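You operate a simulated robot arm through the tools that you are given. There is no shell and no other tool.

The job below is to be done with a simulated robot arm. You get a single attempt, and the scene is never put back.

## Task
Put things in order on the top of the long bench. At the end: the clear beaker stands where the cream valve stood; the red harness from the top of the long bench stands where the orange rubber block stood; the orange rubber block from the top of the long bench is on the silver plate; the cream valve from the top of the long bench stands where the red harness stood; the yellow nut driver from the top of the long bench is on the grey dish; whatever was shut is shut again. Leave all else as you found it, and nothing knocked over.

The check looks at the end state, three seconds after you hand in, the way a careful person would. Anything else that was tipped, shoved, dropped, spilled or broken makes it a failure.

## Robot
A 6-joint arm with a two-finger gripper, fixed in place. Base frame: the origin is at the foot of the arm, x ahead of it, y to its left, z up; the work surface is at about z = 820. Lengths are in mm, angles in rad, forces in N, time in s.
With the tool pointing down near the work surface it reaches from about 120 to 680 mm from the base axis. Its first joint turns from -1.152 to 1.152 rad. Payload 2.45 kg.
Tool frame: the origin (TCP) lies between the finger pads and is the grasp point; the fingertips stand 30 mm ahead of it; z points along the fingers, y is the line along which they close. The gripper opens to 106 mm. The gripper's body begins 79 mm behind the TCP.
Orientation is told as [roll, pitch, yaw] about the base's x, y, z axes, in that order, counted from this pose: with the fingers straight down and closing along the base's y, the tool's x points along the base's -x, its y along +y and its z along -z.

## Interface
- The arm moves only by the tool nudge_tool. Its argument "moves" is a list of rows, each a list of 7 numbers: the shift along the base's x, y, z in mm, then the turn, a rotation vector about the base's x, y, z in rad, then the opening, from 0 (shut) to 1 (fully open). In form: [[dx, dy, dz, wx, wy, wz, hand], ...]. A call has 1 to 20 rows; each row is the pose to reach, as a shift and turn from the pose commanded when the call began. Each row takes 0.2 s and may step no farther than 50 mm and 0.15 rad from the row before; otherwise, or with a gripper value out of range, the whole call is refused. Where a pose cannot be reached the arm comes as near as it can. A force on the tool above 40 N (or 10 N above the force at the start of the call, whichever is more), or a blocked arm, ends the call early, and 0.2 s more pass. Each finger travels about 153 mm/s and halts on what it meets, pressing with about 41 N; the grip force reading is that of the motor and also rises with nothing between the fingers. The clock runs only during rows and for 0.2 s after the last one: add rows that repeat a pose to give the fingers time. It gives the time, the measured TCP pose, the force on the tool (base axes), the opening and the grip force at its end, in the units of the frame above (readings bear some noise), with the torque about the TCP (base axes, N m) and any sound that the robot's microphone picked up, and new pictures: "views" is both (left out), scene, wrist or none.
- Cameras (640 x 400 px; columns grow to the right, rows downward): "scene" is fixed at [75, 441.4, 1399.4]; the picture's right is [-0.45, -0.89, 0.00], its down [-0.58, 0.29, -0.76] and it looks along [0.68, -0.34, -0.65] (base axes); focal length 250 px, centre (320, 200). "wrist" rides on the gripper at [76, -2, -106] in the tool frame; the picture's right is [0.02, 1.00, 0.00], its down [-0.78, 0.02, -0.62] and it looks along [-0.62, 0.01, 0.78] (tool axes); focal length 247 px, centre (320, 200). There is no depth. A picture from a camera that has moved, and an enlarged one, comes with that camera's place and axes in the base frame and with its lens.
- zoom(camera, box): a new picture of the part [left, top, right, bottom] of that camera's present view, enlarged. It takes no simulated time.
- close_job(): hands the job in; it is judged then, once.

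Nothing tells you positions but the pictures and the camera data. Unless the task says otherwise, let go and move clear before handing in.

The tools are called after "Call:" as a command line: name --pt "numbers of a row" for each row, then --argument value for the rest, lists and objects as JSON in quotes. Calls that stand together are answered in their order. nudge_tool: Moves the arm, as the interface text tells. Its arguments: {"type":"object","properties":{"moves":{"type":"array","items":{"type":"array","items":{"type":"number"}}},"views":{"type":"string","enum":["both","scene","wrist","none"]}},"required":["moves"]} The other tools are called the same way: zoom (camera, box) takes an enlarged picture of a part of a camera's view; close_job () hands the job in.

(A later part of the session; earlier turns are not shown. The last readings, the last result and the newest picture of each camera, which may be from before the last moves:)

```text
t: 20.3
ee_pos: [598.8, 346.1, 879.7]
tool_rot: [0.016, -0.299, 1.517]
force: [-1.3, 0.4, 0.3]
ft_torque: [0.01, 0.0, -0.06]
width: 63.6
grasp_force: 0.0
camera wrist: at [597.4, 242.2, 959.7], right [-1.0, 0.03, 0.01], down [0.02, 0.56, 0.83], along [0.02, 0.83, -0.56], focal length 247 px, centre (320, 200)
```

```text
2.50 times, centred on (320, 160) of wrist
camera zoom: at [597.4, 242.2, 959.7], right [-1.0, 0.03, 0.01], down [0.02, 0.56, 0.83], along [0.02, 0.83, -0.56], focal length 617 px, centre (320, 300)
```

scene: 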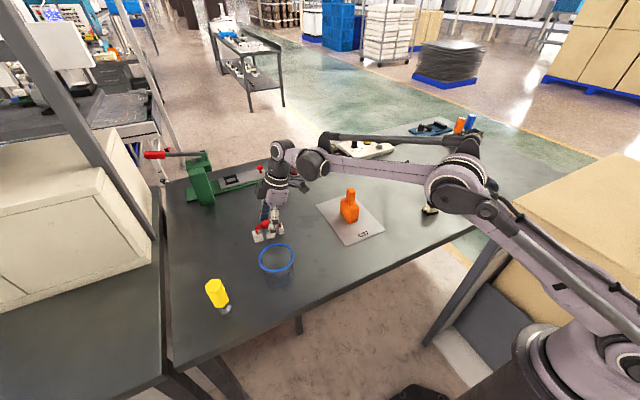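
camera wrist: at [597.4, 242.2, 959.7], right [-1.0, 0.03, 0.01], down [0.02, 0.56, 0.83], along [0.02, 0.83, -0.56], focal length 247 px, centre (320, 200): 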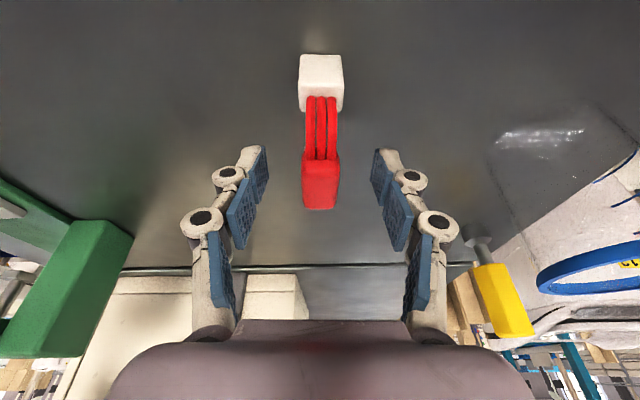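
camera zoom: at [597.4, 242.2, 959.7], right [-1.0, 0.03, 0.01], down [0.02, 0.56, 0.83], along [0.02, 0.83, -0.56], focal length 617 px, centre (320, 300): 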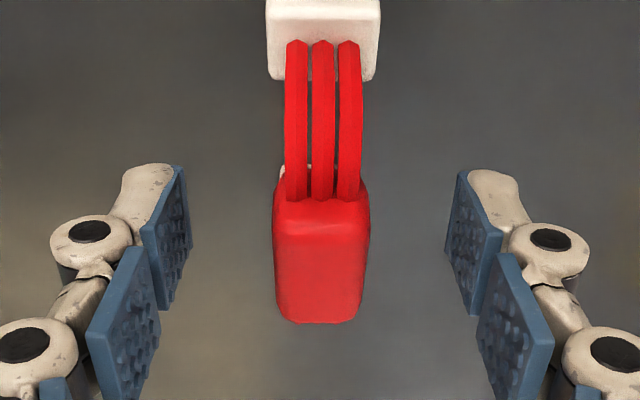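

The bar is centred between the pads with clearance to the connectors. I'll close on it now.

Call:
nudge_tool --pt "0 0 0 0 0 0 0.35" --pt "0 0 0 0 0 0 0.22" --pt "0 0 0 0 0 0 0.1" --pt "0 0 0 0 0 0 0.05" --pt "0 0 0 0 0 0 0.05"

Call:
zoom --camera "wrist" --box '[220, 30, 420, 240]'

Call:
zoom --camera "scene" --box '[240, 170, 320, 250]'

```text
t: 21.5
ee_pos: [599.7, 346.2, 879.5]
tool_rot: [0.015, -0.3, 1.518]
force: [0.1, 0.3, 0.5]
ft_torque: [0.05, -0.02, -0.01]
width: 18.0
grasp_force: 40.3
camera wrist: at [597.4, 242.2, 960.0], right [-1.0, 0.03, 0.01], down [0.02, 0.56, 0.83], along [0.02, 0.83, -0.56], focal length 247 px, centre (320, 200)
```

scene: 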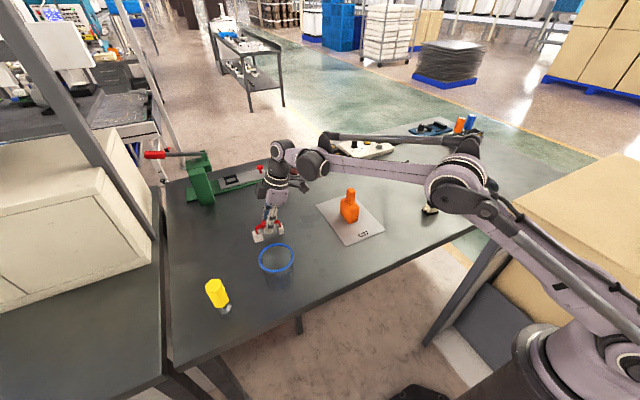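
wrist: 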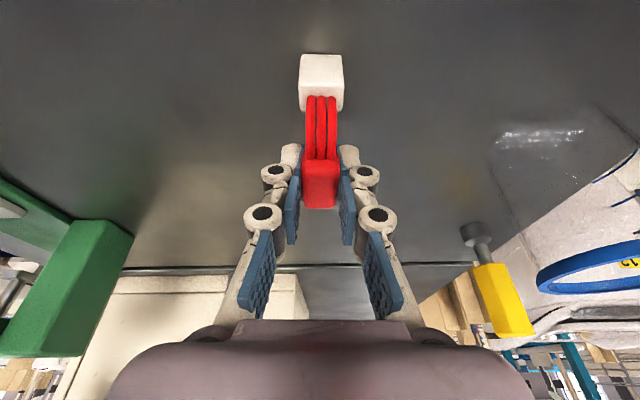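

```text
1.90 times, centred on (320, 135) of wrist
camera zoom: at [597.4, 242.2, 960.0], right [-1.0, 0.03, 0.01], down [0.02, 0.56, 0.83], along [0.02, 0.83, -0.56], focal length 470 px, centre (320, 324)
```

zoom: 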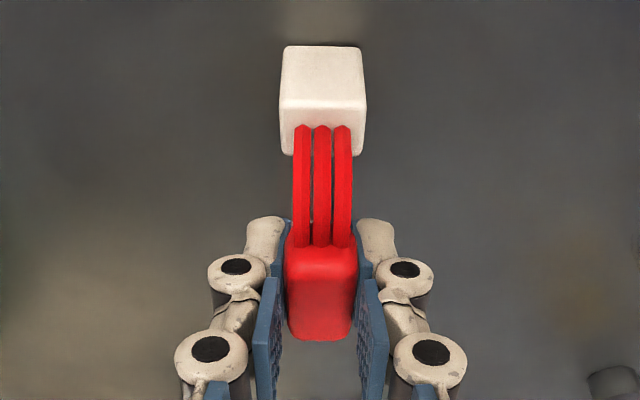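

```text
5.00 times, centred on (280, 210) of scene
camera zoom: at [75.0, 441.4, 1399.4], right [-0.45, -0.89, 0.0], down [-0.58, 0.29, -0.76], along [0.68, -0.34, -0.65], focal length 1248 px, centre (520, 150)
```

zoom: 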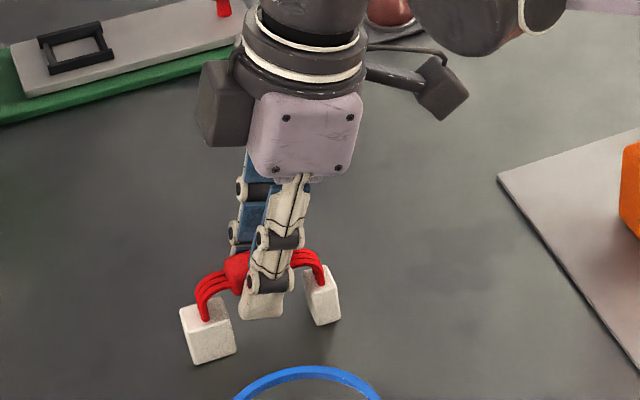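

Gripped (18 mm). I'll lift straight up, then inward to a travel height that clears everything.

Call:
nudge_tool --pt "0 0 8 0 0 0 0.05" --pt "0 0 25 0 0 0 0.05" --pt "-4 -3 50 0 0 0 0.05" --pt "-12 -8 80 0 0 0 0.05" --pt "-20 -12 110 0 0 0 0.05" --pt "-27 -16 138 0 0 0 0.05" --pt "-27 -16 138 0 0 0 0.05"

Call:
zoom --camera "scene" --box '[240, 150, 320, 250]'

```text
t: 23.1
ee_pos: [574.4, 330.3, 1018.4]
tool_rot: [0.015, -0.3, 1.518]
force: [0.0, 0.0, -0.9]
ft_torque: [-0.01, 0.01, 0.0]
width: 18.5
grasp_force: 41.1
camera wrist: at [571.2, 225.8, 1098.9], right [-1.0, 0.03, 0.01], down [0.02, 0.56, 0.83], along [0.02, 0.83, -0.56], focal length 247 px, centre (320, 200)
```

scene: 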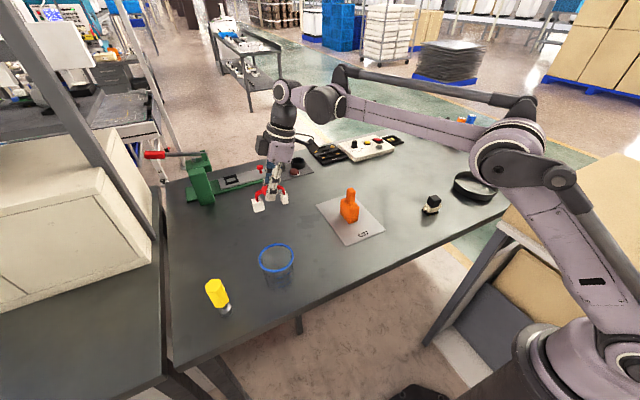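
wrist: 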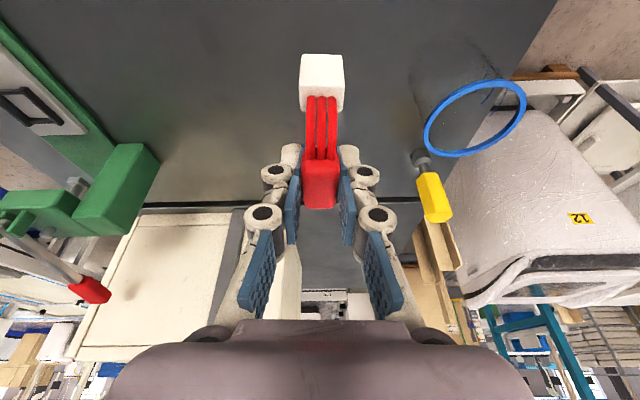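

```text
4.00 times, centred on (280, 200) of scene
camera zoom: at [75.0, 441.4, 1399.4], right [-0.45, -0.89, 0.0], down [-0.58, 0.29, -0.76], along [0.68, -0.34, -0.65], focal length 998 px, centre (480, 200)
```

zoom: 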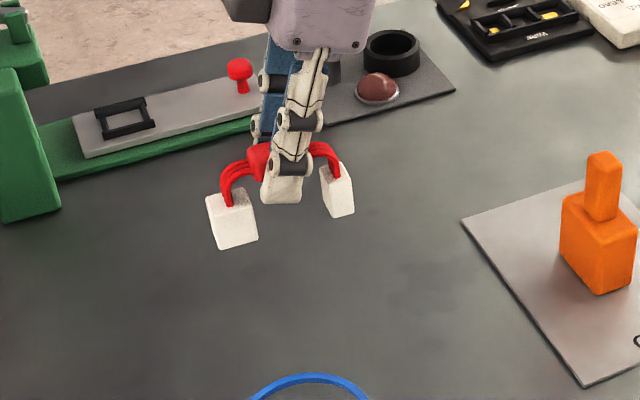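

The harness is held level and clear. I'll carry it across while turning it 180° about vertical, so the tilt points to -y at the destination.

Call:
nudge_tool --pt "0 -20 0 0 0 -0.14 0.05" --pt "0 -46 0 0 0 -0.28 0.05" --pt "0 -73 0 0 0 -0.42 0.05" --pt "0 -100 0 0 0 -0.57 0.05" --pt "0 -127 0 0 0 -0.72 0.05" --pt "0 -155 0 0 0 -0.87 0.05" --pt "0 -183 0 0 0 -1.02 0.05" --pt "0 -211 0 0 0 -1.17 0.05" --pt "0 -239 0 0 0 -1.32 0.05" --pt "0 -267 0 0 0 -1.47 0.05" --pt "0 -295 0 0 0 -1.62 0.05" --pt "0 -323 0 0 0 -1.77 0.05" --pt "0 -351 0 0 0 -1.92 0.05" --pt "4 -379 0 0 0 -2.07 0.05" --pt "8 -407 0 0 0 -2.22 0.05" --pt "12 -435 0 0 0 -2.37 0.05" --pt "16 -463 0 0 0 -2.52 0.05" --pt "20 -491 0 0 0 -2.67 0.05" --pt "20 -519 0 0 0 -2.82 0.05" --pt "20 -540 0 0 0 -2.96 0.05"

```text
t: 27.3
ee_pos: [592.1, -210.3, 1020.1]
tool_rot: [0.014, -0.302, -1.444]
force: [0.5, 0.6, -1.0]
ft_torque: [0.01, 0.02, 0.0]
width: 18.2
grasp_force: 41.0
camera wrist: at [576.5, -105.9, 1099.4], right [0.99, 0.15, 0.01], down [0.08, -0.56, 0.83], along [0.13, -0.82, -0.56], focal length 247 px, centre (320, 200)
```

scene: 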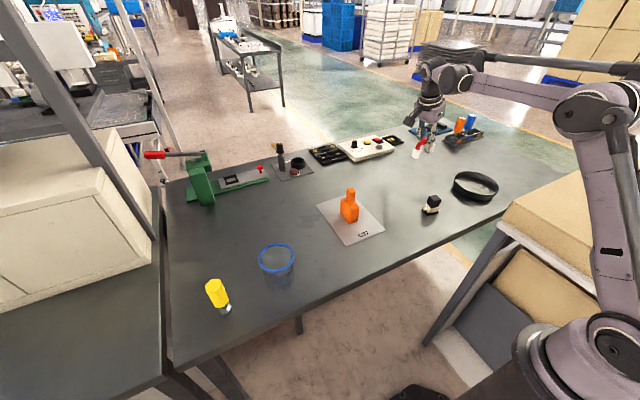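
wrist: 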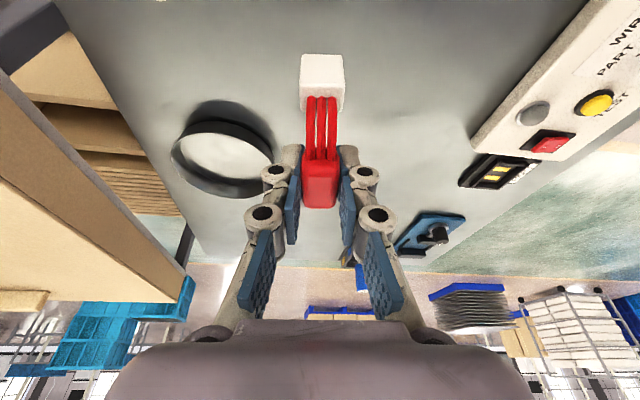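

The harness is near the target. I'll finish the yaw and descend toward (622.6, -263.5), stopping just above the bench.

Call:
nudge_tool --pt "8 -14 -15 0 0 -0.06 0.05" --pt "16 -30 -45 0 0 -0.12 0.05" --pt "24 -43 -75 0 0 -0.18 0.05" --pt "30 -53 -103 0 0 -0.18 0.05" --pt "30.5 -53.2 -122 0 0 -0.18 0.05" --pt "30.5 -53.2 -134 0 0 -0.18 0.05" --pt "30.5 -53.2 -134 0 0 -0.18 0.05"

Call:
zoom --camera "scene" --box '[390, 130, 470, 220]'

```text
t: 28.9
ee_pos: [624.3, -262.8, 884.2]
tool_rot: [0.016, -0.3, -1.622]
force: [0.4, -0.1, -0.8]
ft_torque: [-0.01, -0.01, -0.01]
width: 18.4
grasp_force: 40.8
camera wrist: at [625.8, -157.8, 964.9], right [1.0, -0.03, 0.01], down [-0.02, -0.56, 0.83], along [-0.02, -0.83, -0.56], focal length 247 px, centre (320, 200)
```

scene: 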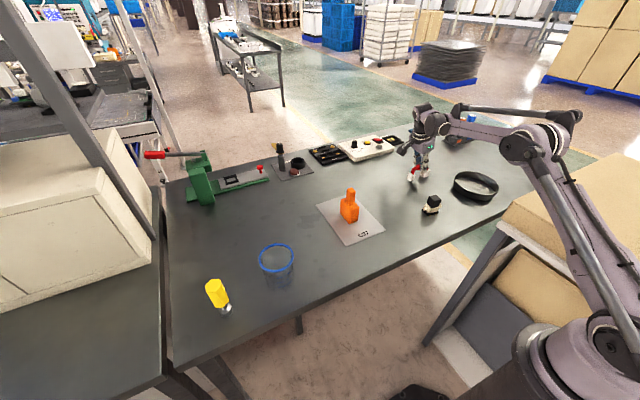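
wrist: 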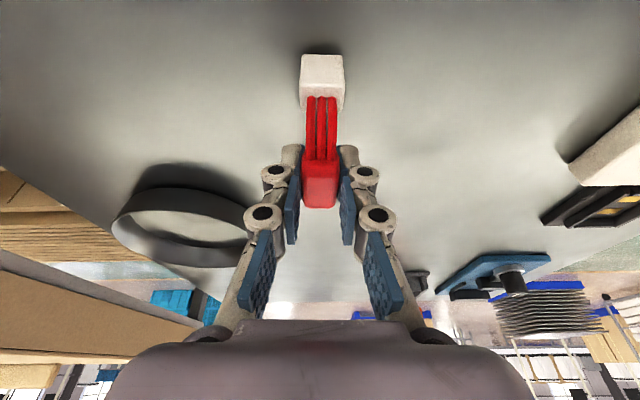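

```text
4.44 times, centred on (430, 175) of scene
camera zoom: at [75.0, 441.4, 1399.4], right [-0.45, -0.89, 0.0], down [-0.58, 0.29, -0.76], along [0.68, -0.34, -0.65], focal length 1109 px, centre (-169, 311)
```

zoom: 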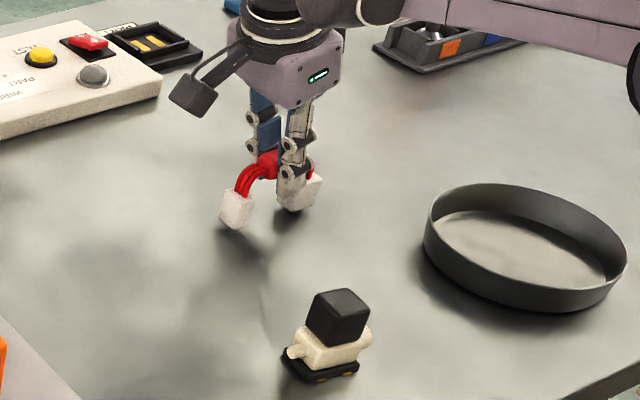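

About 5 mm remains, so I'll creep down.

Call:
nudge_tool --pt "-1 -0.5 -2 0 0 0 0.05" --pt "-1 -0.5 -3 0 0 0 0.05" --pt "-1 -0.5 -3 0 0 0 0.05" --views "none"

Call:
nudge_tool --pt "0 0 -1 0 0 0 0.05" --pt "0 0 -1 0 0 0 0.05" --views "none"

```text
t: 29.7
ee_pos: [623.1, -263.3, 882.0]
tool_rot: [0.016, -0.299, -1.622]
force: [1.4, -0.2, -0.6]
ft_torque: [0.0, 0.0, 0.04]
width: 18.2
grasp_force: 41.1
```

```text
t: 30.3
ee_pos: [622.9, -261.8, 880.2]
tool_rot: [0.016, -0.298, -1.623]
force: [-0.1, 0.1, -0.3]
ft_torque: [-0.01, 0.02, 0.01]
width: 18.0
grasp_force: 40.9
```

Call:
nudge_tool --pt "0 0 -1 0 0 0 0.05" --pt "0 0 -1 0 0 0 0.05" --views "none"

Call:
zoom --camera "scene" --box '[400, 155, 440, 195]'

```text
t: 30.9
ee_pos: [623.9, -262.4, 879.8]
tool_rot: [0.015, -0.303, -1.624]
force: [-0.1, -0.1, 3.1]
ft_torque: [-0.18, 0.04, 0.03]
width: 18.3
grasp_force: 40.7
```

```text
10.00 times, centred on (420, 175) of scene
camera zoom: at [74.9, 441.4, 1399.3], right [-0.45, -0.89, 0.0], down [-0.58, 0.29, -0.76], along [0.68, -0.34, -0.65], focal length 2496 px, centre (-680, 450)
```

zoom: 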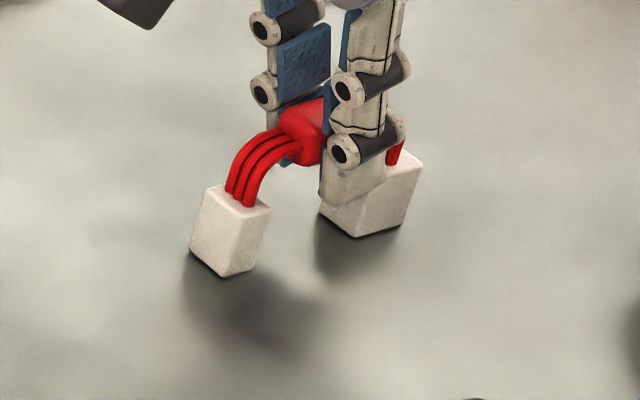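

Call:
nudge_tool --pt "0 0 -0.8 0 0 0 0.05" --pt "0 0 -0.8 0 0 0 0.05" --views "none"

Call:
zoom --camera "scene" --box '[400, 155, 440, 195]'

```text
t: 31.5
ee_pos: [622.8, -262.2, 879.0]
tool_rot: [0.014, -0.302, -1.623]
force: [1.2, -0.7, 14.5]
ft_torque: [-0.04, 0.1, -0.02]
width: 18.2
grasp_force: 41.0
```

```text
10.00 times, centred on (420, 175) of scene
camera zoom: at [74.8, 441.5, 1399.3], right [-0.45, -0.89, 0.0], down [-0.58, 0.29, -0.76], along [0.68, -0.34, -0.65], focal length 2496 px, centre (-680, 450)
```

zoom: 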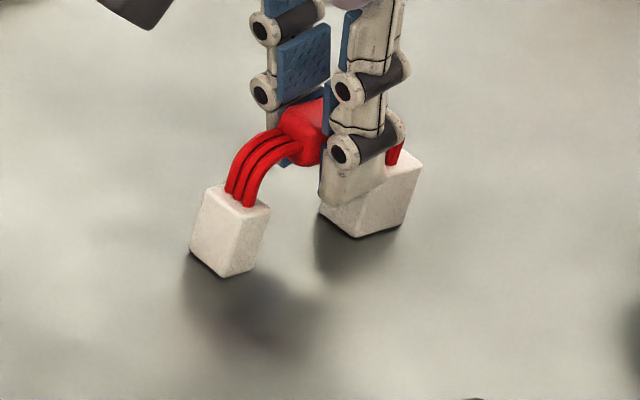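

Both ends are now bearing on the bench. I'll release and rise straight up.

Call:
nudge_tool --pt "0 0 0 0 0 0 0.2" --pt "0 0 0 0 0 0 0.35" --pt "0 0 0 0 0 0 0.6" --pt "0 0 0 0 0 0 0.6" --pt "0 0 15 0 0 0 0.6" --pt "0 2 45 0 0 0 0.6" --pt "0 8 85 0 0 0 0.6" --pt "-10 20 115 0 0 0 0.6" --pt "-10 20 115 0 0 0 0.6"

Call:
zoom --camera "scene" --box '[400, 145, 450, 195]'

```text
t: 33.5
ee_pos: [612.7, -240.1, 995.1]
tool_rot: [0.015, -0.3, -1.623]
force: [-0.8, 0.2, 0.3]
ft_torque: [-0.01, 0.03, -0.01]
width: 63.8
grasp_force: 0.1
camera wrist: at [614.7, -136.3, 1074.6], right [1.0, -0.03, 0.01], down [-0.02, -0.56, 0.83], along [-0.02, -0.83, -0.56], focal length 247 px, centre (320, 200)
```

scene: 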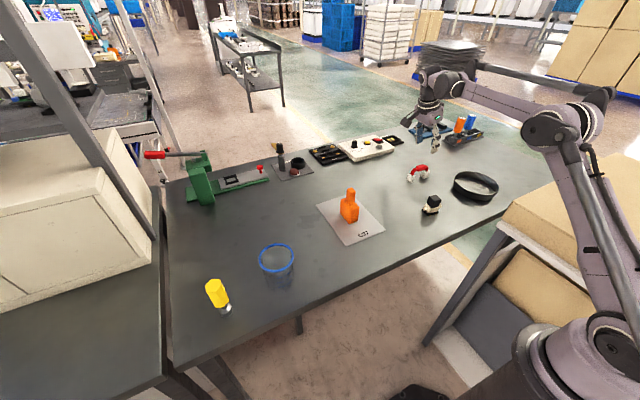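
wrist: 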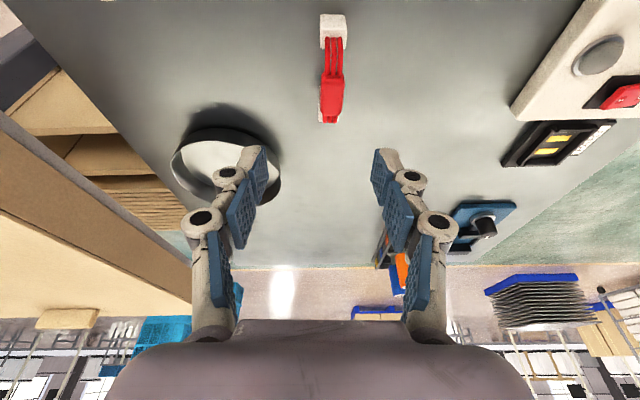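

```text
8.00 times, centred on (425, 170) of scene
camera zoom: at [75.0, 441.4, 1399.4], right [-0.45, -0.89, 0.0], down [-0.58, 0.29, -0.76], along [0.68, -0.34, -0.65], focal length 1996 px, centre (-520, 440)
```

zoom: 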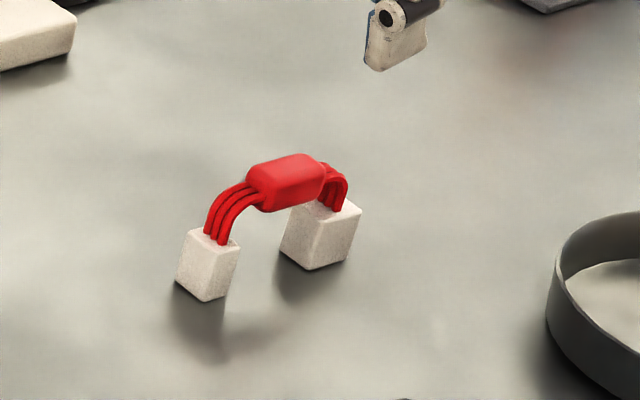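

The harness stands at about (624, -268), within 3 mm of the block's old spot. Next is the valve: I'll turn the hand back (+π, tilt towards +y) and move near it for a close look.

Call:
nudge_tool --pt "-5 1 0 0 0 0.14 0.6" --pt "-10 2 0 0 0 0.29 0.6" --pt "-20 3 0 0 0 0.44 0.6" --pt "-30 4 0 0 0 0.59 0.6" --pt "-40 5 0 0 0 0.74 0.6" --pt "-50 6 0 0 0 0.89 0.6" --pt "-60 7 0 0 0 1.04 0.6" --pt "-70 8 0 0 0 1.19 0.6" --pt "-80 9 0 0 0 1.34 0.6" --pt "-90 10 0 0 0 1.49 0.6" --pt "-100 11 0 0 0 1.64 0.6" --pt "-110 12 0 0 0 1.79 0.6" --pt "-115 13 0 0 0 1.94 0.6" --pt "-120 14 0 0 0 2.09 0.6" --pt "-125 15 0 0 0 2.24 0.6" --pt "-130 16 0 0 0 2.39 0.6" --pt "-135 17 0 0 0 2.54 0.6" --pt "-140 18 0 0 0 2.69 0.6" --pt "-146 19 0 0 0 2.84 0.6" --pt "-150 20 0 0 0 2.99 0.6"

Call:
zoom --camera "scene" --box '[412, 185, 452, 225]'

```text
t: 37.7
ee_pos: [462.4, -222.9, 993.9]
tool_rot: [0.016, -0.302, 1.37]
force: [0.9, 0.1, -0.1]
ft_torque: [-0.01, -0.03, 0.02]
width: 63.8
grasp_force: 0.0
camera wrist: at [444.1, -325.4, 1074.1], right [-0.98, 0.17, 0.01], down [0.11, 0.55, 0.83], along [0.14, 0.81, -0.56], focal length 247 px, centre (320, 200)
```

scene: 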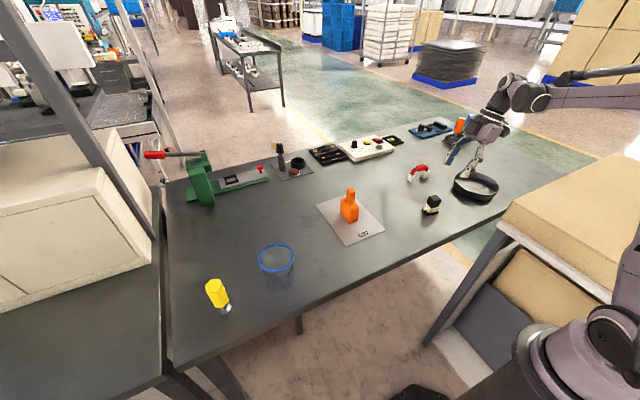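
wrist: 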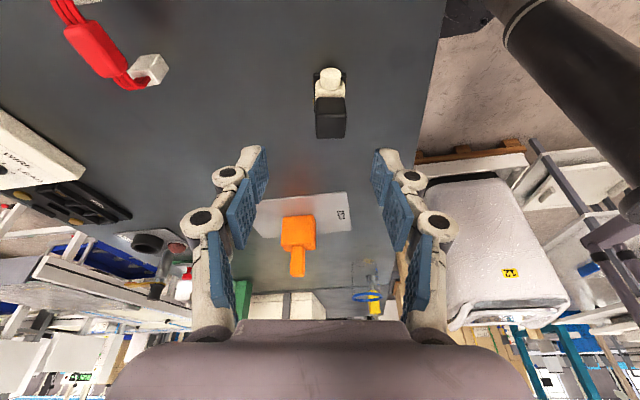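

```text
10.00 times, centred on (432, 205) of scene
camera zoom: at [75.0, 441.4, 1399.4], right [-0.45, -0.89, 0.0], down [-0.58, 0.29, -0.76], along [0.68, -0.34, -0.65], focal length 2496 px, centre (-800, 150)
```

zoom: 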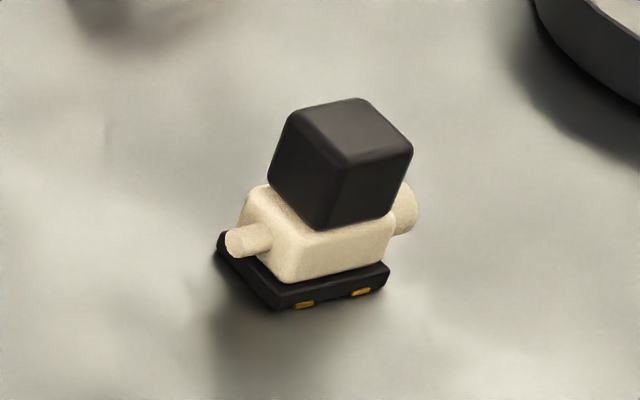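

Call:
zoom --camera "wrist" --box '[300, 55, 364, 150]'

```text
4.21 times, centred on (332, 102) of wrist
camera zoom: at [444.1, -325.4, 1074.1], right [-0.98, 0.17, 0.01], down [0.11, 0.55, 0.83], along [0.14, 0.81, -0.56], focal length 1040 px, centre (270, 610)
```

zoom: 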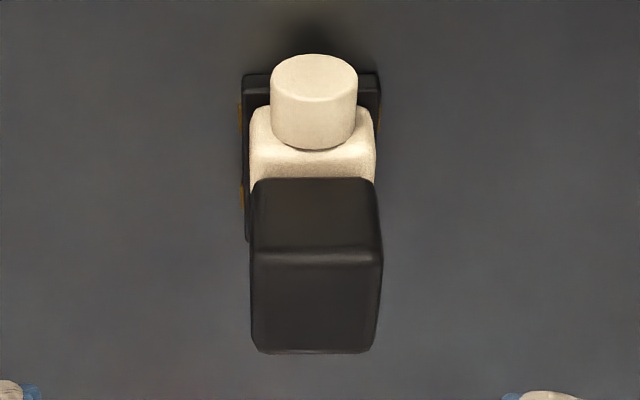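

The valve's centre is (459.7, -168), yaw ≈ -0.165. The knob top is at z≈879, and the body and knob are both about 31 wide in x. I'll align and descend partway over it.

Call:
nudge_tool --pt "-1 20 0 0 -0.008 0.017 0.6" --pt "-2.7 45 -10 0 -0.0156 0.035 0.6" --pt "-2.7 52 -40 0 -0.0156 0.035 0.6" --pt "-2.7 52 -75 0 -0.0156 0.035 0.6" --pt "-2.7 52 -75 0 -0.0156 0.035 0.6"

Call:
zoom --camera "wrist" --box '[220, 60, 420, 240]'

```text
t: 38.9
ee_pos: [461.2, -170.5, 918.8]
tool_rot: [-0.002, -0.305, 1.406]
force: [-1.0, 0.7, 0.8]
ft_torque: [0.0, 0.02, 0.0]
width: 63.5
grasp_force: 0.1
camera wrist: at [445.0, -273.5, 998.8], right [-0.99, 0.14, -0.01], down [0.07, 0.56, 0.83], along [0.12, 0.82, -0.56], focal length 247 px, centre (320, 200)
```

scene: 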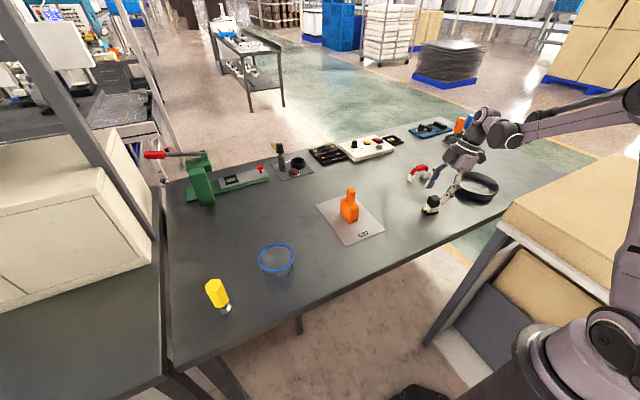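
wrist: 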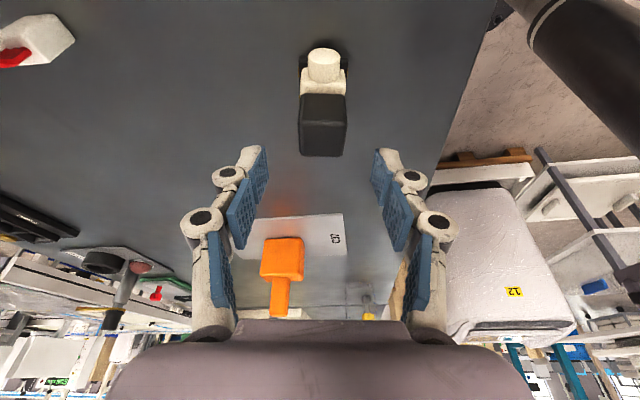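

```text
2.22 times, centred on (320, 150) of wrist
camera zoom: at [445.0, -273.5, 998.8], right [-0.99, 0.14, -0.01], down [0.07, 0.56, 0.83], along [0.12, 0.82, -0.56], focal length 549 px, centre (320, 311)
```

zoom: 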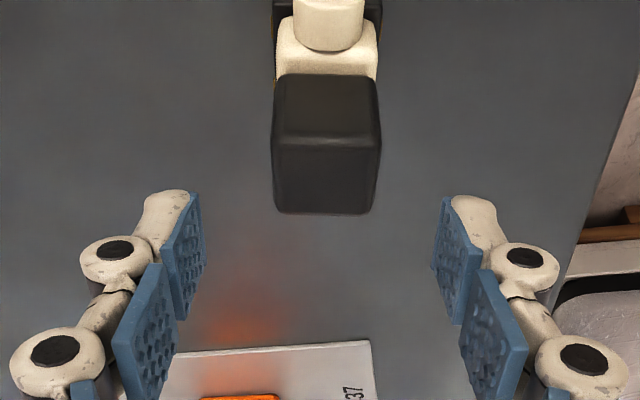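

Aligned. I'll descend to z≈864.

Call:
nudge_tool --pt "-1.5 -0.5 -25 0 0 0 0.6" --pt "-1.5 -0.5 -45 0 0 0 0.6" --pt "-1.5 -0.5 -55 0 0 0 0.6" --pt "-1.5 -0.5 -55 0 0 0 0.6" --views "wrist"

Call:
zoom --camera "wrist" --box '[220, 60, 420, 240]'

Call:
zoom --camera "scene" --box '[402, 170, 462, 230]'

```text
t: 39.9
ee_pos: [457.6, -172.2, 864.3]
tool_rot: [-0.001, -0.305, 1.407]
force: [0.1, -0.3, -0.2]
ft_torque: [-0.03, -0.01, 0.0]
width: 63.8
grasp_force: 0.1
camera wrist: at [442.6, -274.9, 944.4], right [-0.99, 0.14, -0.01], down [0.07, 0.56, 0.83], along [0.12, 0.82, -0.56], focal length 247 px, centre (320, 200)
```

wrist: 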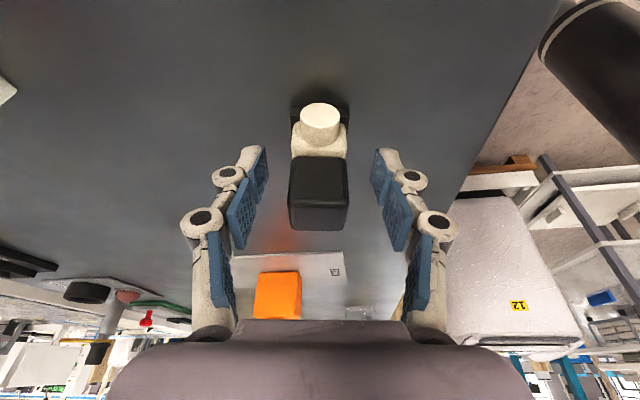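

```text
2.22 times, centred on (320, 150) of wrist
camera zoom: at [442.6, -274.9, 944.4], right [-0.99, 0.14, -0.01], down [0.07, 0.56, 0.83], along [0.12, 0.82, -0.56], focal length 549 px, centre (320, 311)
```

zoom: 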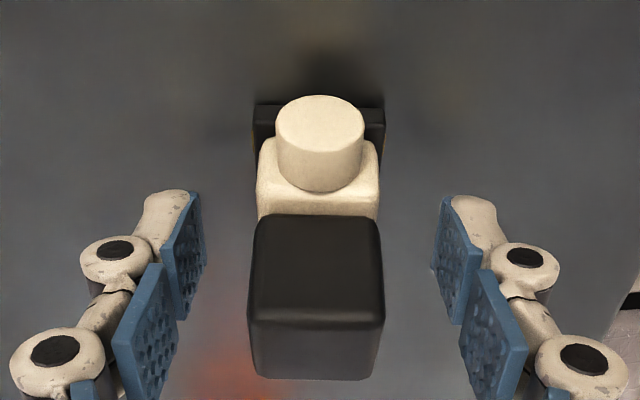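

```text
6.67 times, centred on (432, 200) of scene
camera zoom: at [75.0, 441.4, 1399.4], right [-0.45, -0.89, 0.0], down [-0.58, 0.29, -0.76], along [0.68, -0.34, -0.65], focal length 1664 px, centre (-427, 200)
```

zoom: 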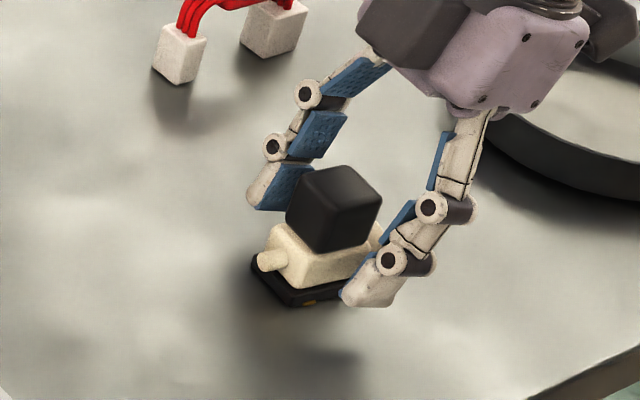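

Centred. Closing on the valve body and knob.

Call:
nudge_tool --pt "0 0 0 0 0 0 0.4" --pt "0 0 0 0 0 0 0.25" --pt "0 0 0 0 0 0 0.15" --pt "0 0 0 0 0 0 0.15" --views "wrist"

Call:
zoom --camera "wrist" --box '[220, 60, 420, 240]'

Call:
zoom --camera "scene" --box '[402, 170, 462, 230]'

```text
t: 40.9
ee_pos: [459.0, -172.4, 865.0]
tool_rot: [0.0, -0.305, 1.407]
force: [0.1, -0.6, 1.0]
ft_torque: [0.01, -0.05, 0.02]
width: 28.9
grasp_force: 41.0
camera wrist: at [442.6, -274.9, 944.7], right [-0.99, 0.14, -0.01], down [0.07, 0.56, 0.83], along [0.12, 0.82, -0.56], focal length 247 px, centre (320, 200)
```

wrist: 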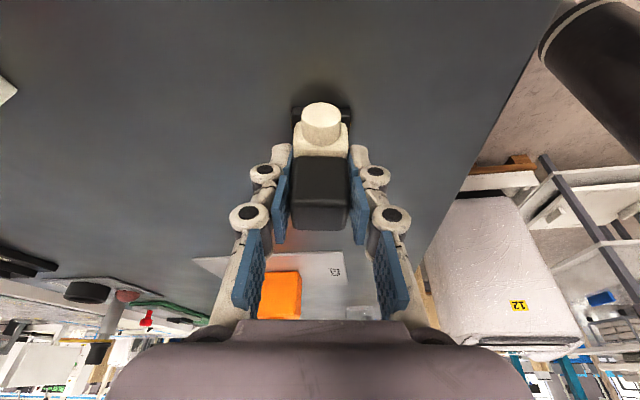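

```text
2.22 times, centred on (320, 150) of wrist
camera zoom: at [442.6, -274.9, 944.7], right [-0.99, 0.14, -0.01], down [0.07, 0.56, 0.83], along [0.12, 0.82, -0.56], focal length 549 px, centre (320, 311)
```

zoom: 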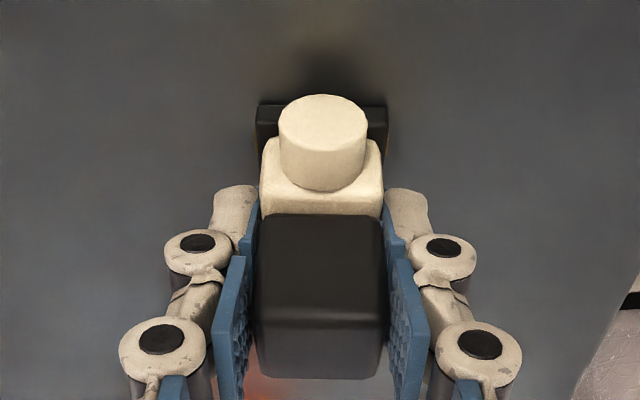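

```text
6.67 times, centred on (432, 200) of scene
camera zoom: at [75.0, 441.4, 1399.4], right [-0.45, -0.89, 0.0], down [-0.58, 0.29, -0.76], along [0.68, -0.34, -0.65], focal length 1664 px, centre (-427, 200)
```

zoom: 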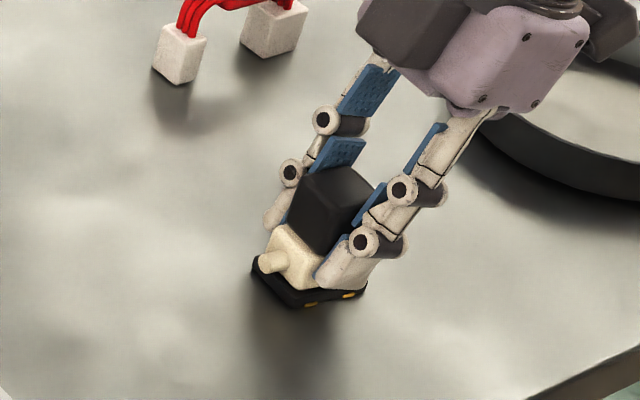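

Valve gripped at 28.9 mm. I'll lift it and carry it over at a height that clears everything, toward the harness's old spot.

Call:
nudge_tool --pt "0 0 8 0 0 0 0.15" --pt "0 0 28 0 0 0 0.15" --pt "0 0 60 0 0 0 0.15" --pt "0 0 100 0 0 0 0.15" --pt "0 15 132 0 0 0 0.15" --pt "0 45 138 0 0 0 0.15" --pt "0 80 138 0 0 0 0.15" --pt "0 115 138 0 0 0 0.15" --pt "0 150 138 0 0 0 0.15" --pt "0 185 138 0 0 0 0.15" --pt "0 220 138 0 0 0 0.15" --pt "0 255 138 0 0 0 0.15" --pt "5 290 138 0 0 0 0.15" --pt "15 325 138 0 0 0 0.15" --pt "30 360 138 0 0 0 0.15" --pt "48 393 138 0 0 0 0.15" --pt "68 425 138 0 0 0 0.15" --pt "88 457 138 0 0 0 0.15" --pt "101 485 138 0 0 0 0.15" --pt "101 492 138 0 0 0 0.15"

Call:
zoom --camera "scene" --box '[230, 130, 330, 250]'

```text
t: 45.1
ee_pos: [559.0, 320.3, 1000.8]
tool_rot: [0.001, -0.304, 1.407]
force: [0.1, 0.2, -1.7]
ft_torque: [-0.01, -0.01, -0.01]
width: 29.1
grasp_force: 41.2
camera wrist: at [542.3, 217.8, 1080.7], right [-0.99, 0.14, -0.01], down [0.07, 0.56, 0.83], along [0.12, 0.82, -0.56], focal length 247 px, centre (320, 200)
```

scene: 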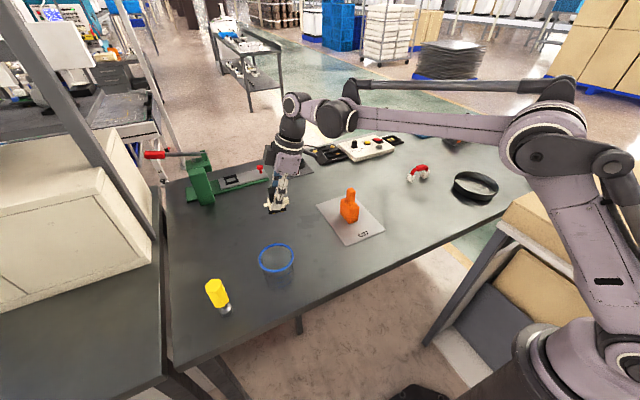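
wrist: 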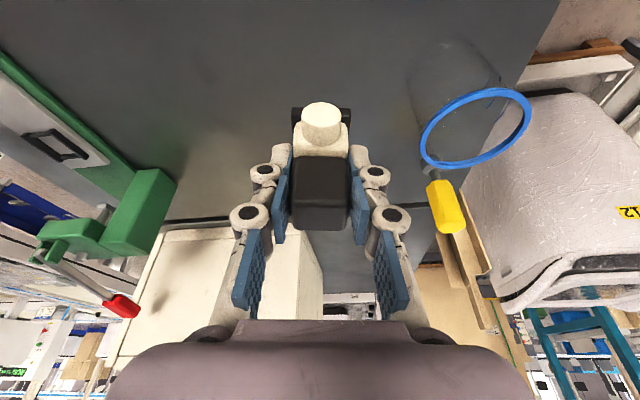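

```text
3.33 times, centred on (280, 190) of scene
camera zoom: at [75.0, 441.4, 1399.3], right [-0.45, -0.89, 0.0], down [-0.58, 0.29, -0.76], along [0.68, -0.34, -0.65], focal length 832 px, centre (453, 233)
```

zoom: 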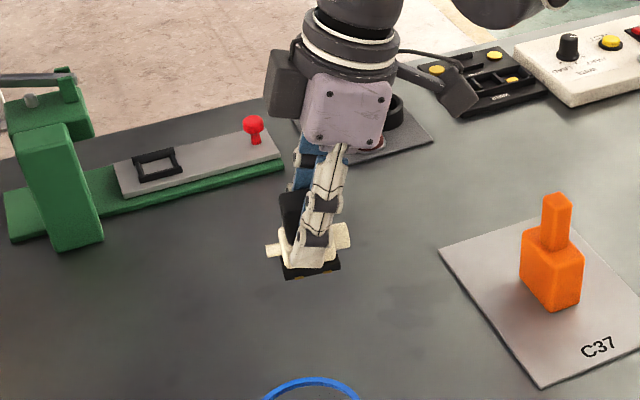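

Valve is secure (about 1.7 N). I'll lower it toward (600.3, 347.4), stopping a few mm above the bench.

Call:
nudge_tool --pt "12 8 -20 0 0 0 0.15" --pt "25 16 -45 0 0 0 0.15" --pt "37 24 -72 0 0 0 0.15" --pt "41.3 27.1 -100 0 0 0 0.15" --pt "41.3 27.1 -118 0 0 0 0.15" --pt "41.3 27.1 -129 0 0 0 0.15" --pt "41.3 27.1 -129 0 0 0 0.15"

Call:
zoom --camera "scene" --box '[240, 190, 300, 250]'

```text
t: 46.7
ee_pos: [600.7, 348.0, 873.3]
tool_rot: [0.002, -0.303, 1.408]
force: [-0.9, 0.1, -1.2]
ft_torque: [0.0, 0.02, 0.02]
width: 29.0
grasp_force: 41.3
camera wrist: at [585.0, 245.6, 953.2], right [-0.99, 0.14, -0.01], down [0.07, 0.56, 0.83], along [0.12, 0.82, -0.56], focal length 247 px, centre (320, 200)
```

scene: 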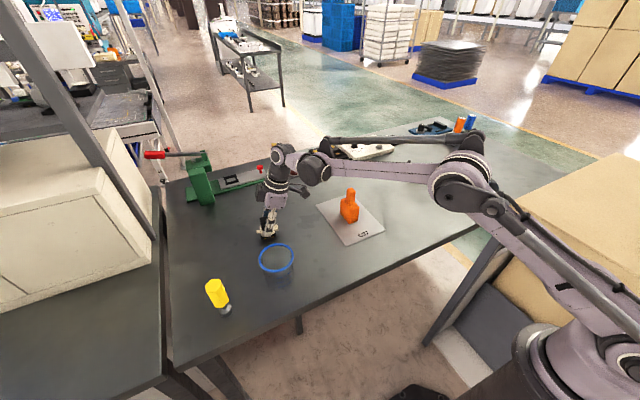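
wrist: 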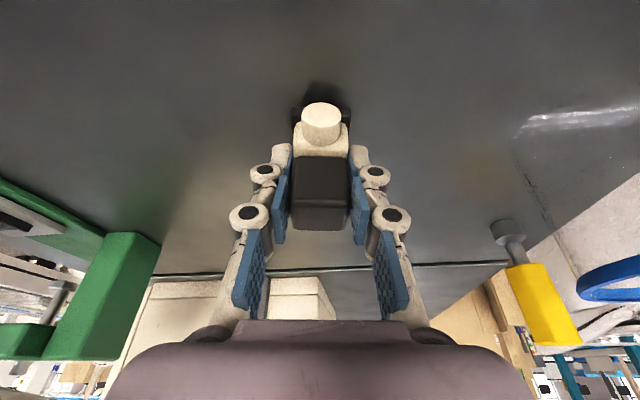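

```text
6.67 times, centred on (270, 220) of scene
camera zoom: at [75.0, 441.4, 1399.3], right [-0.45, -0.89, 0.0], down [-0.58, 0.29, -0.76], along [0.68, -0.34, -0.65], focal length 1664 px, centre (653, 67)
```

zoom: 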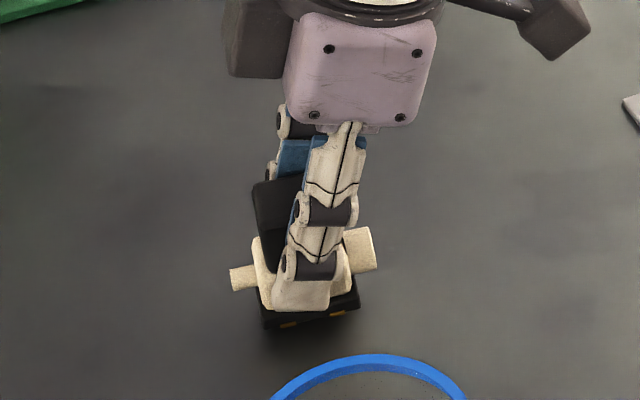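

Call:
nudge_tool --pt "0 0 -3 0 0 0 0.15" --pt "0 0 -5.5 0 0 0 0.15" --pt "0 0 -5.5 0 0 0 0.15" --views "none"

Call:
nudge_tool --pt "0 0 -1.2 0 0 0 0.15" --pt "0 0 -1.2 0 0 0 0.15" --views "none"

Call:
nudge_tool --pt "0 0 -1 0 0 0 0.15" --pt "0 0 -1 0 0 0 0.15" --views "none"

```text
t: 47.5
ee_pos: [600.7, 347.7, 867.8]
tool_rot: [-0.001, -0.304, 1.408]
force: [-0.1, 0.4, -1.4]
ft_torque: [0.0, 0.04, -0.04]
width: 28.9
grasp_force: 40.9
```

```text
t: 48.1
ee_pos: [600.9, 347.3, 866.8]
tool_rot: [0.0, -0.303, 1.406]
force: [0.3, 0.0, -1.4]
ft_torque: [0.0, -0.03, -0.03]
width: 29.0
grasp_force: 40.4
```

```text
t: 48.7
ee_pos: [600.3, 349.0, 865.7]
tool_rot: [0.001, -0.303, 1.404]
force: [0.8, -0.6, -1.2]
ft_torque: [0.0, 0.01, 0.02]
width: 29.0
grasp_force: 40.8
```

Call:
nudge_tool --pt "0 0 -0.8 0 0 0 0.15" --pt "0 0 -0.8 0 0 0 0.15" --views "none"

Call:
nudge_tool --pt "0 0 -0.8 0 0 0 0.15" --pt "0 0 -0.8 0 0 0 0.15" --views "none"

```text
t: 49.3
ee_pos: [600.3, 348.3, 865.3]
tool_rot: [0.001, -0.303, 1.407]
force: [0.0, -0.2, -0.9]
ft_torque: [0.04, 0.01, 0.03]
width: 29.1
grasp_force: 40.9
```

```text
t: 49.9
ee_pos: [600.8, 347.4, 863.9]
tool_rot: [0.001, -0.306, 1.408]
force: [-0.6, 2.3, 9.3]
ft_torque: [-0.01, 0.07, -0.04]
width: 29.1
grasp_force: 41.2
```

Contact made. I'll release and rise vertically.

Call:
nudge_tool --pt "0 0 0 0 0 0 0.28" --pt "0 0 0 0 0 0 0.4" --pt "0 0 0 0 0 0 0.65" --pt "0 0 0 0 0 0 0.65" --pt "0 0 12 0 0 0 0.65" --pt "0 0 40 0 0 0 0.65" --pt "-3 -5 75 0 0 0 0.65" --pt "-15 -15 105 0 0 0 0.65" --pt "-30 -25 135 0 0 0 0.65" --pt "-30 -25 135 0 0 0 0.65"

Call:
zoom --camera "scene" --box '[240, 200, 300, 250]'

Call:
zoom --camera "scene" --box '[235, 225, 325, 300]'

```text
t: 52.1
ee_pos: [572.0, 322.9, 1000.4]
tool_rot: [-0.002, -0.306, 1.407]
force: [-0.1, -0.2, -0.4]
ft_torque: [0.07, -0.03, -0.01]
width: 68.9
grasp_force: 0.0
camera wrist: at [555.1, 219.9, 1079.5], right [-0.99, 0.14, -0.01], down [0.07, 0.56, 0.83], along [0.12, 0.82, -0.56], focal length 247 px, centre (320, 200)
```

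scene: 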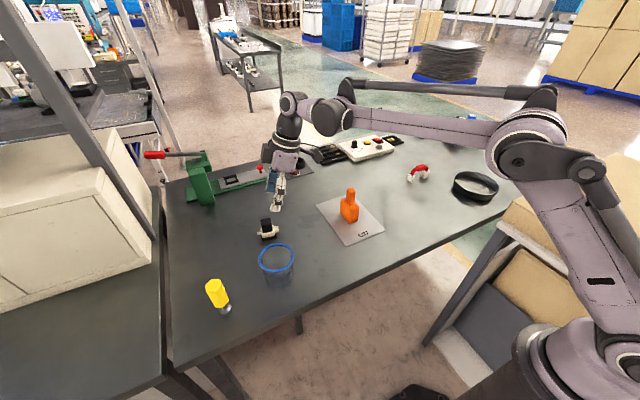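
wrist: 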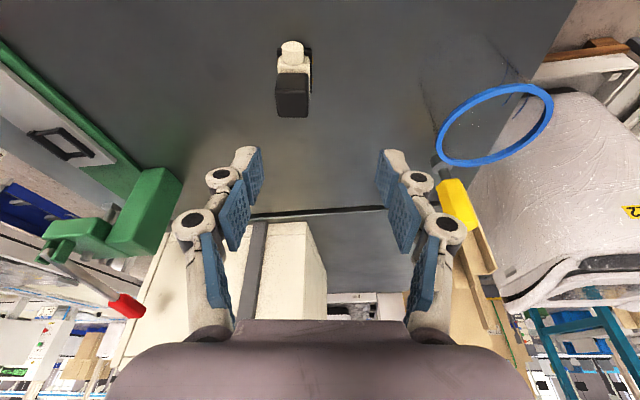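

```text
8.00 times, centred on (270, 225) of scene
camera zoom: at [75.0, 441.4, 1399.4], right [-0.45, -0.89, 0.0], down [-0.58, 0.29, -0.76], along [0.68, -0.34, -0.65], focal length 1996 px, centre (720, 0)
```

zoom: 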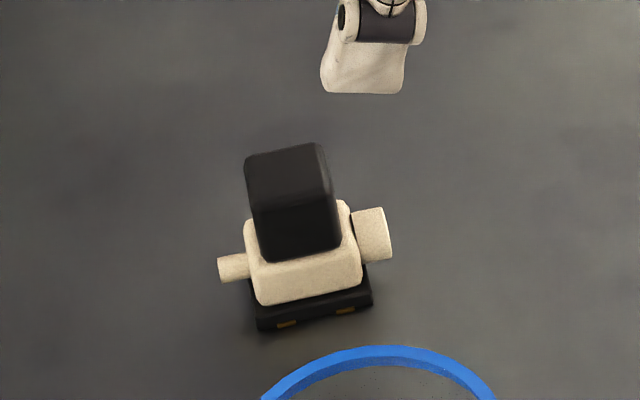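

```text
5.33 times, centred on (280, 262) of scene
camera zoom: at [75.0, 441.4, 1399.4], right [-0.45, -0.89, 0.0], down [-0.58, 0.29, -0.76], along [0.68, -0.34, -0.65], focal length 1331 px, centre (533, -133)
```

zoom: 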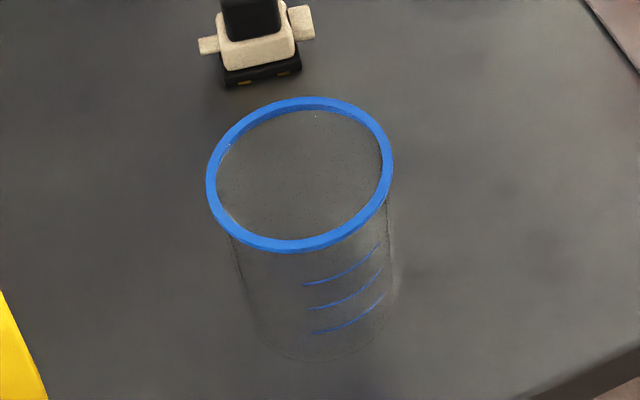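

The valve stands at about (602, 353), right on the harness's old spot. Next is the beaker: I'll untilt the tool and turn it back to yaw 0 while moving above the beaker.

Call:
nudge_tool --pt "-10 0 5 -0.1 0.0165 0 0.8" --pt "-20 0 10 -0.2 0.033 0 1" --pt "-30 0 10 -0.301 0.0497 0 1" --pt "-30 0 10 -0.301 0.0497 0 1" --views "none"

Call:
nudge_tool --pt "-10 5 0 0 0 -0.14 1" --pt "-20 9 0 0 0 -0.28 1" --pt "-30 14 0 0 0 -0.42 1" --pt "-40 18 0 0 0 -0.56 1" --pt "-50 23 0 0 0 -0.7 1" --pt "-60 28 0 0 0 -0.84 1" --pt "-70 33 0 0 0 -0.98 1" --pt "-80 38 0 0 0 -1.12 1" --pt "-92 44 0 0 0 -1.26 1" --pt "-104 50 0 0 0 -1.407 1" --pt "-104 50 0 0 0 -1.407 1"

```text
t: 53.1
ee_pos: [538.7, 323.6, 1008.8]
tool_rot: [-0.002, 0.003, 1.407]
force: [-0.1, 0.7, 0.3]
ft_torque: [0.01, 0.0, 0.0]
width: 106.1
grasp_force: 0.1
```

```text
t: 55.5
ee_pos: [436.6, 374.2, 1009.5]
tool_rot: [0.0, 0.001, -0.001]
force: [-0.2, -0.3, 0.6]
ft_torque: [0.02, 0.01, 0.0]
width: 105.9
grasp_force: 0.1
camera wrist: at [359.8, 372.0, 1116.7], right [-0.02, 1.0, 0.0], down [0.78, 0.02, 0.62], along [0.62, 0.01, -0.78], focal length 247 px, centre (320, 200)
```

scene: 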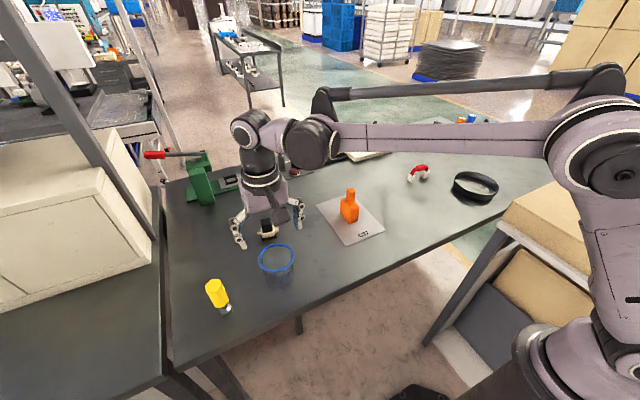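
wrist: 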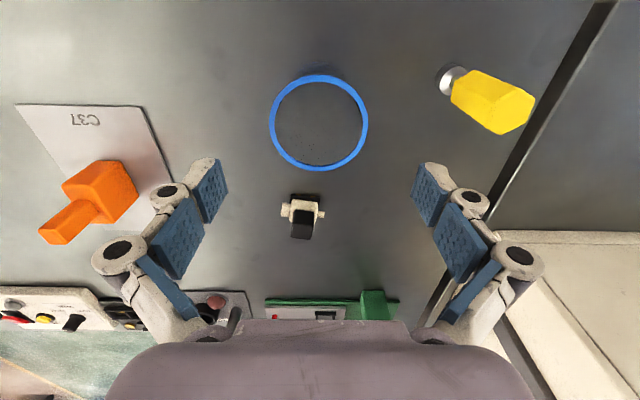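

Call:
zoom --camera "wrist" --box '[255, 60, 385, 180]'

Call:
zoom --camera "wrist" --box '[420, 40, 550, 150]'

```text
3.33 times, centred on (320, 120) of wrist
camera zoom: at [359.8, 372.0, 1116.7], right [-0.02, 1.0, 0.0], down [0.78, 0.02, 0.62], along [0.62, 0.01, -0.78], focal length 823 px, centre (320, 467)
```

zoom: 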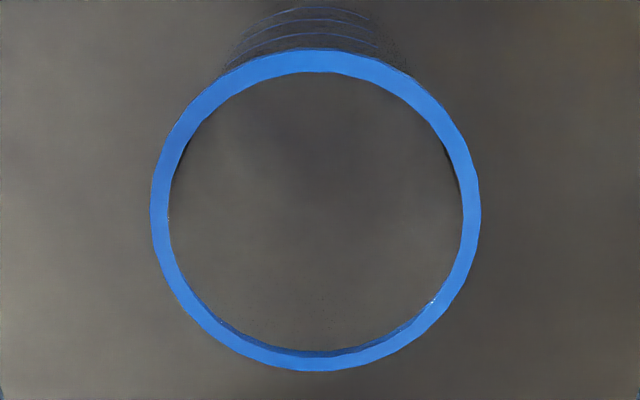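

```text
3.64 times, centred on (485, 95) of wrist
camera zoom: at [359.8, 372.0, 1116.7], right [-0.02, 1.0, 0.0], down [0.78, 0.02, 0.62], along [0.62, 0.01, -0.78], focal length 898 px, centre (-280, 582)
```

zoom: 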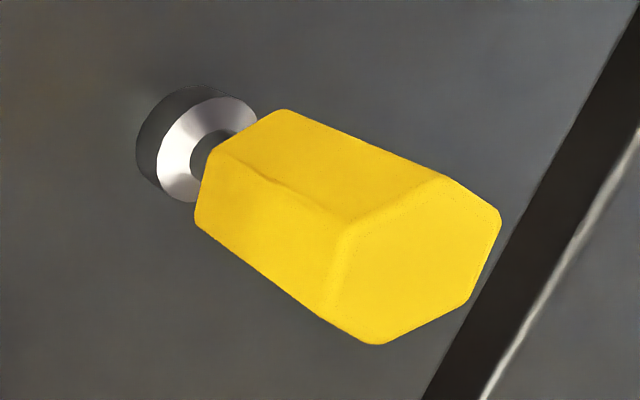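

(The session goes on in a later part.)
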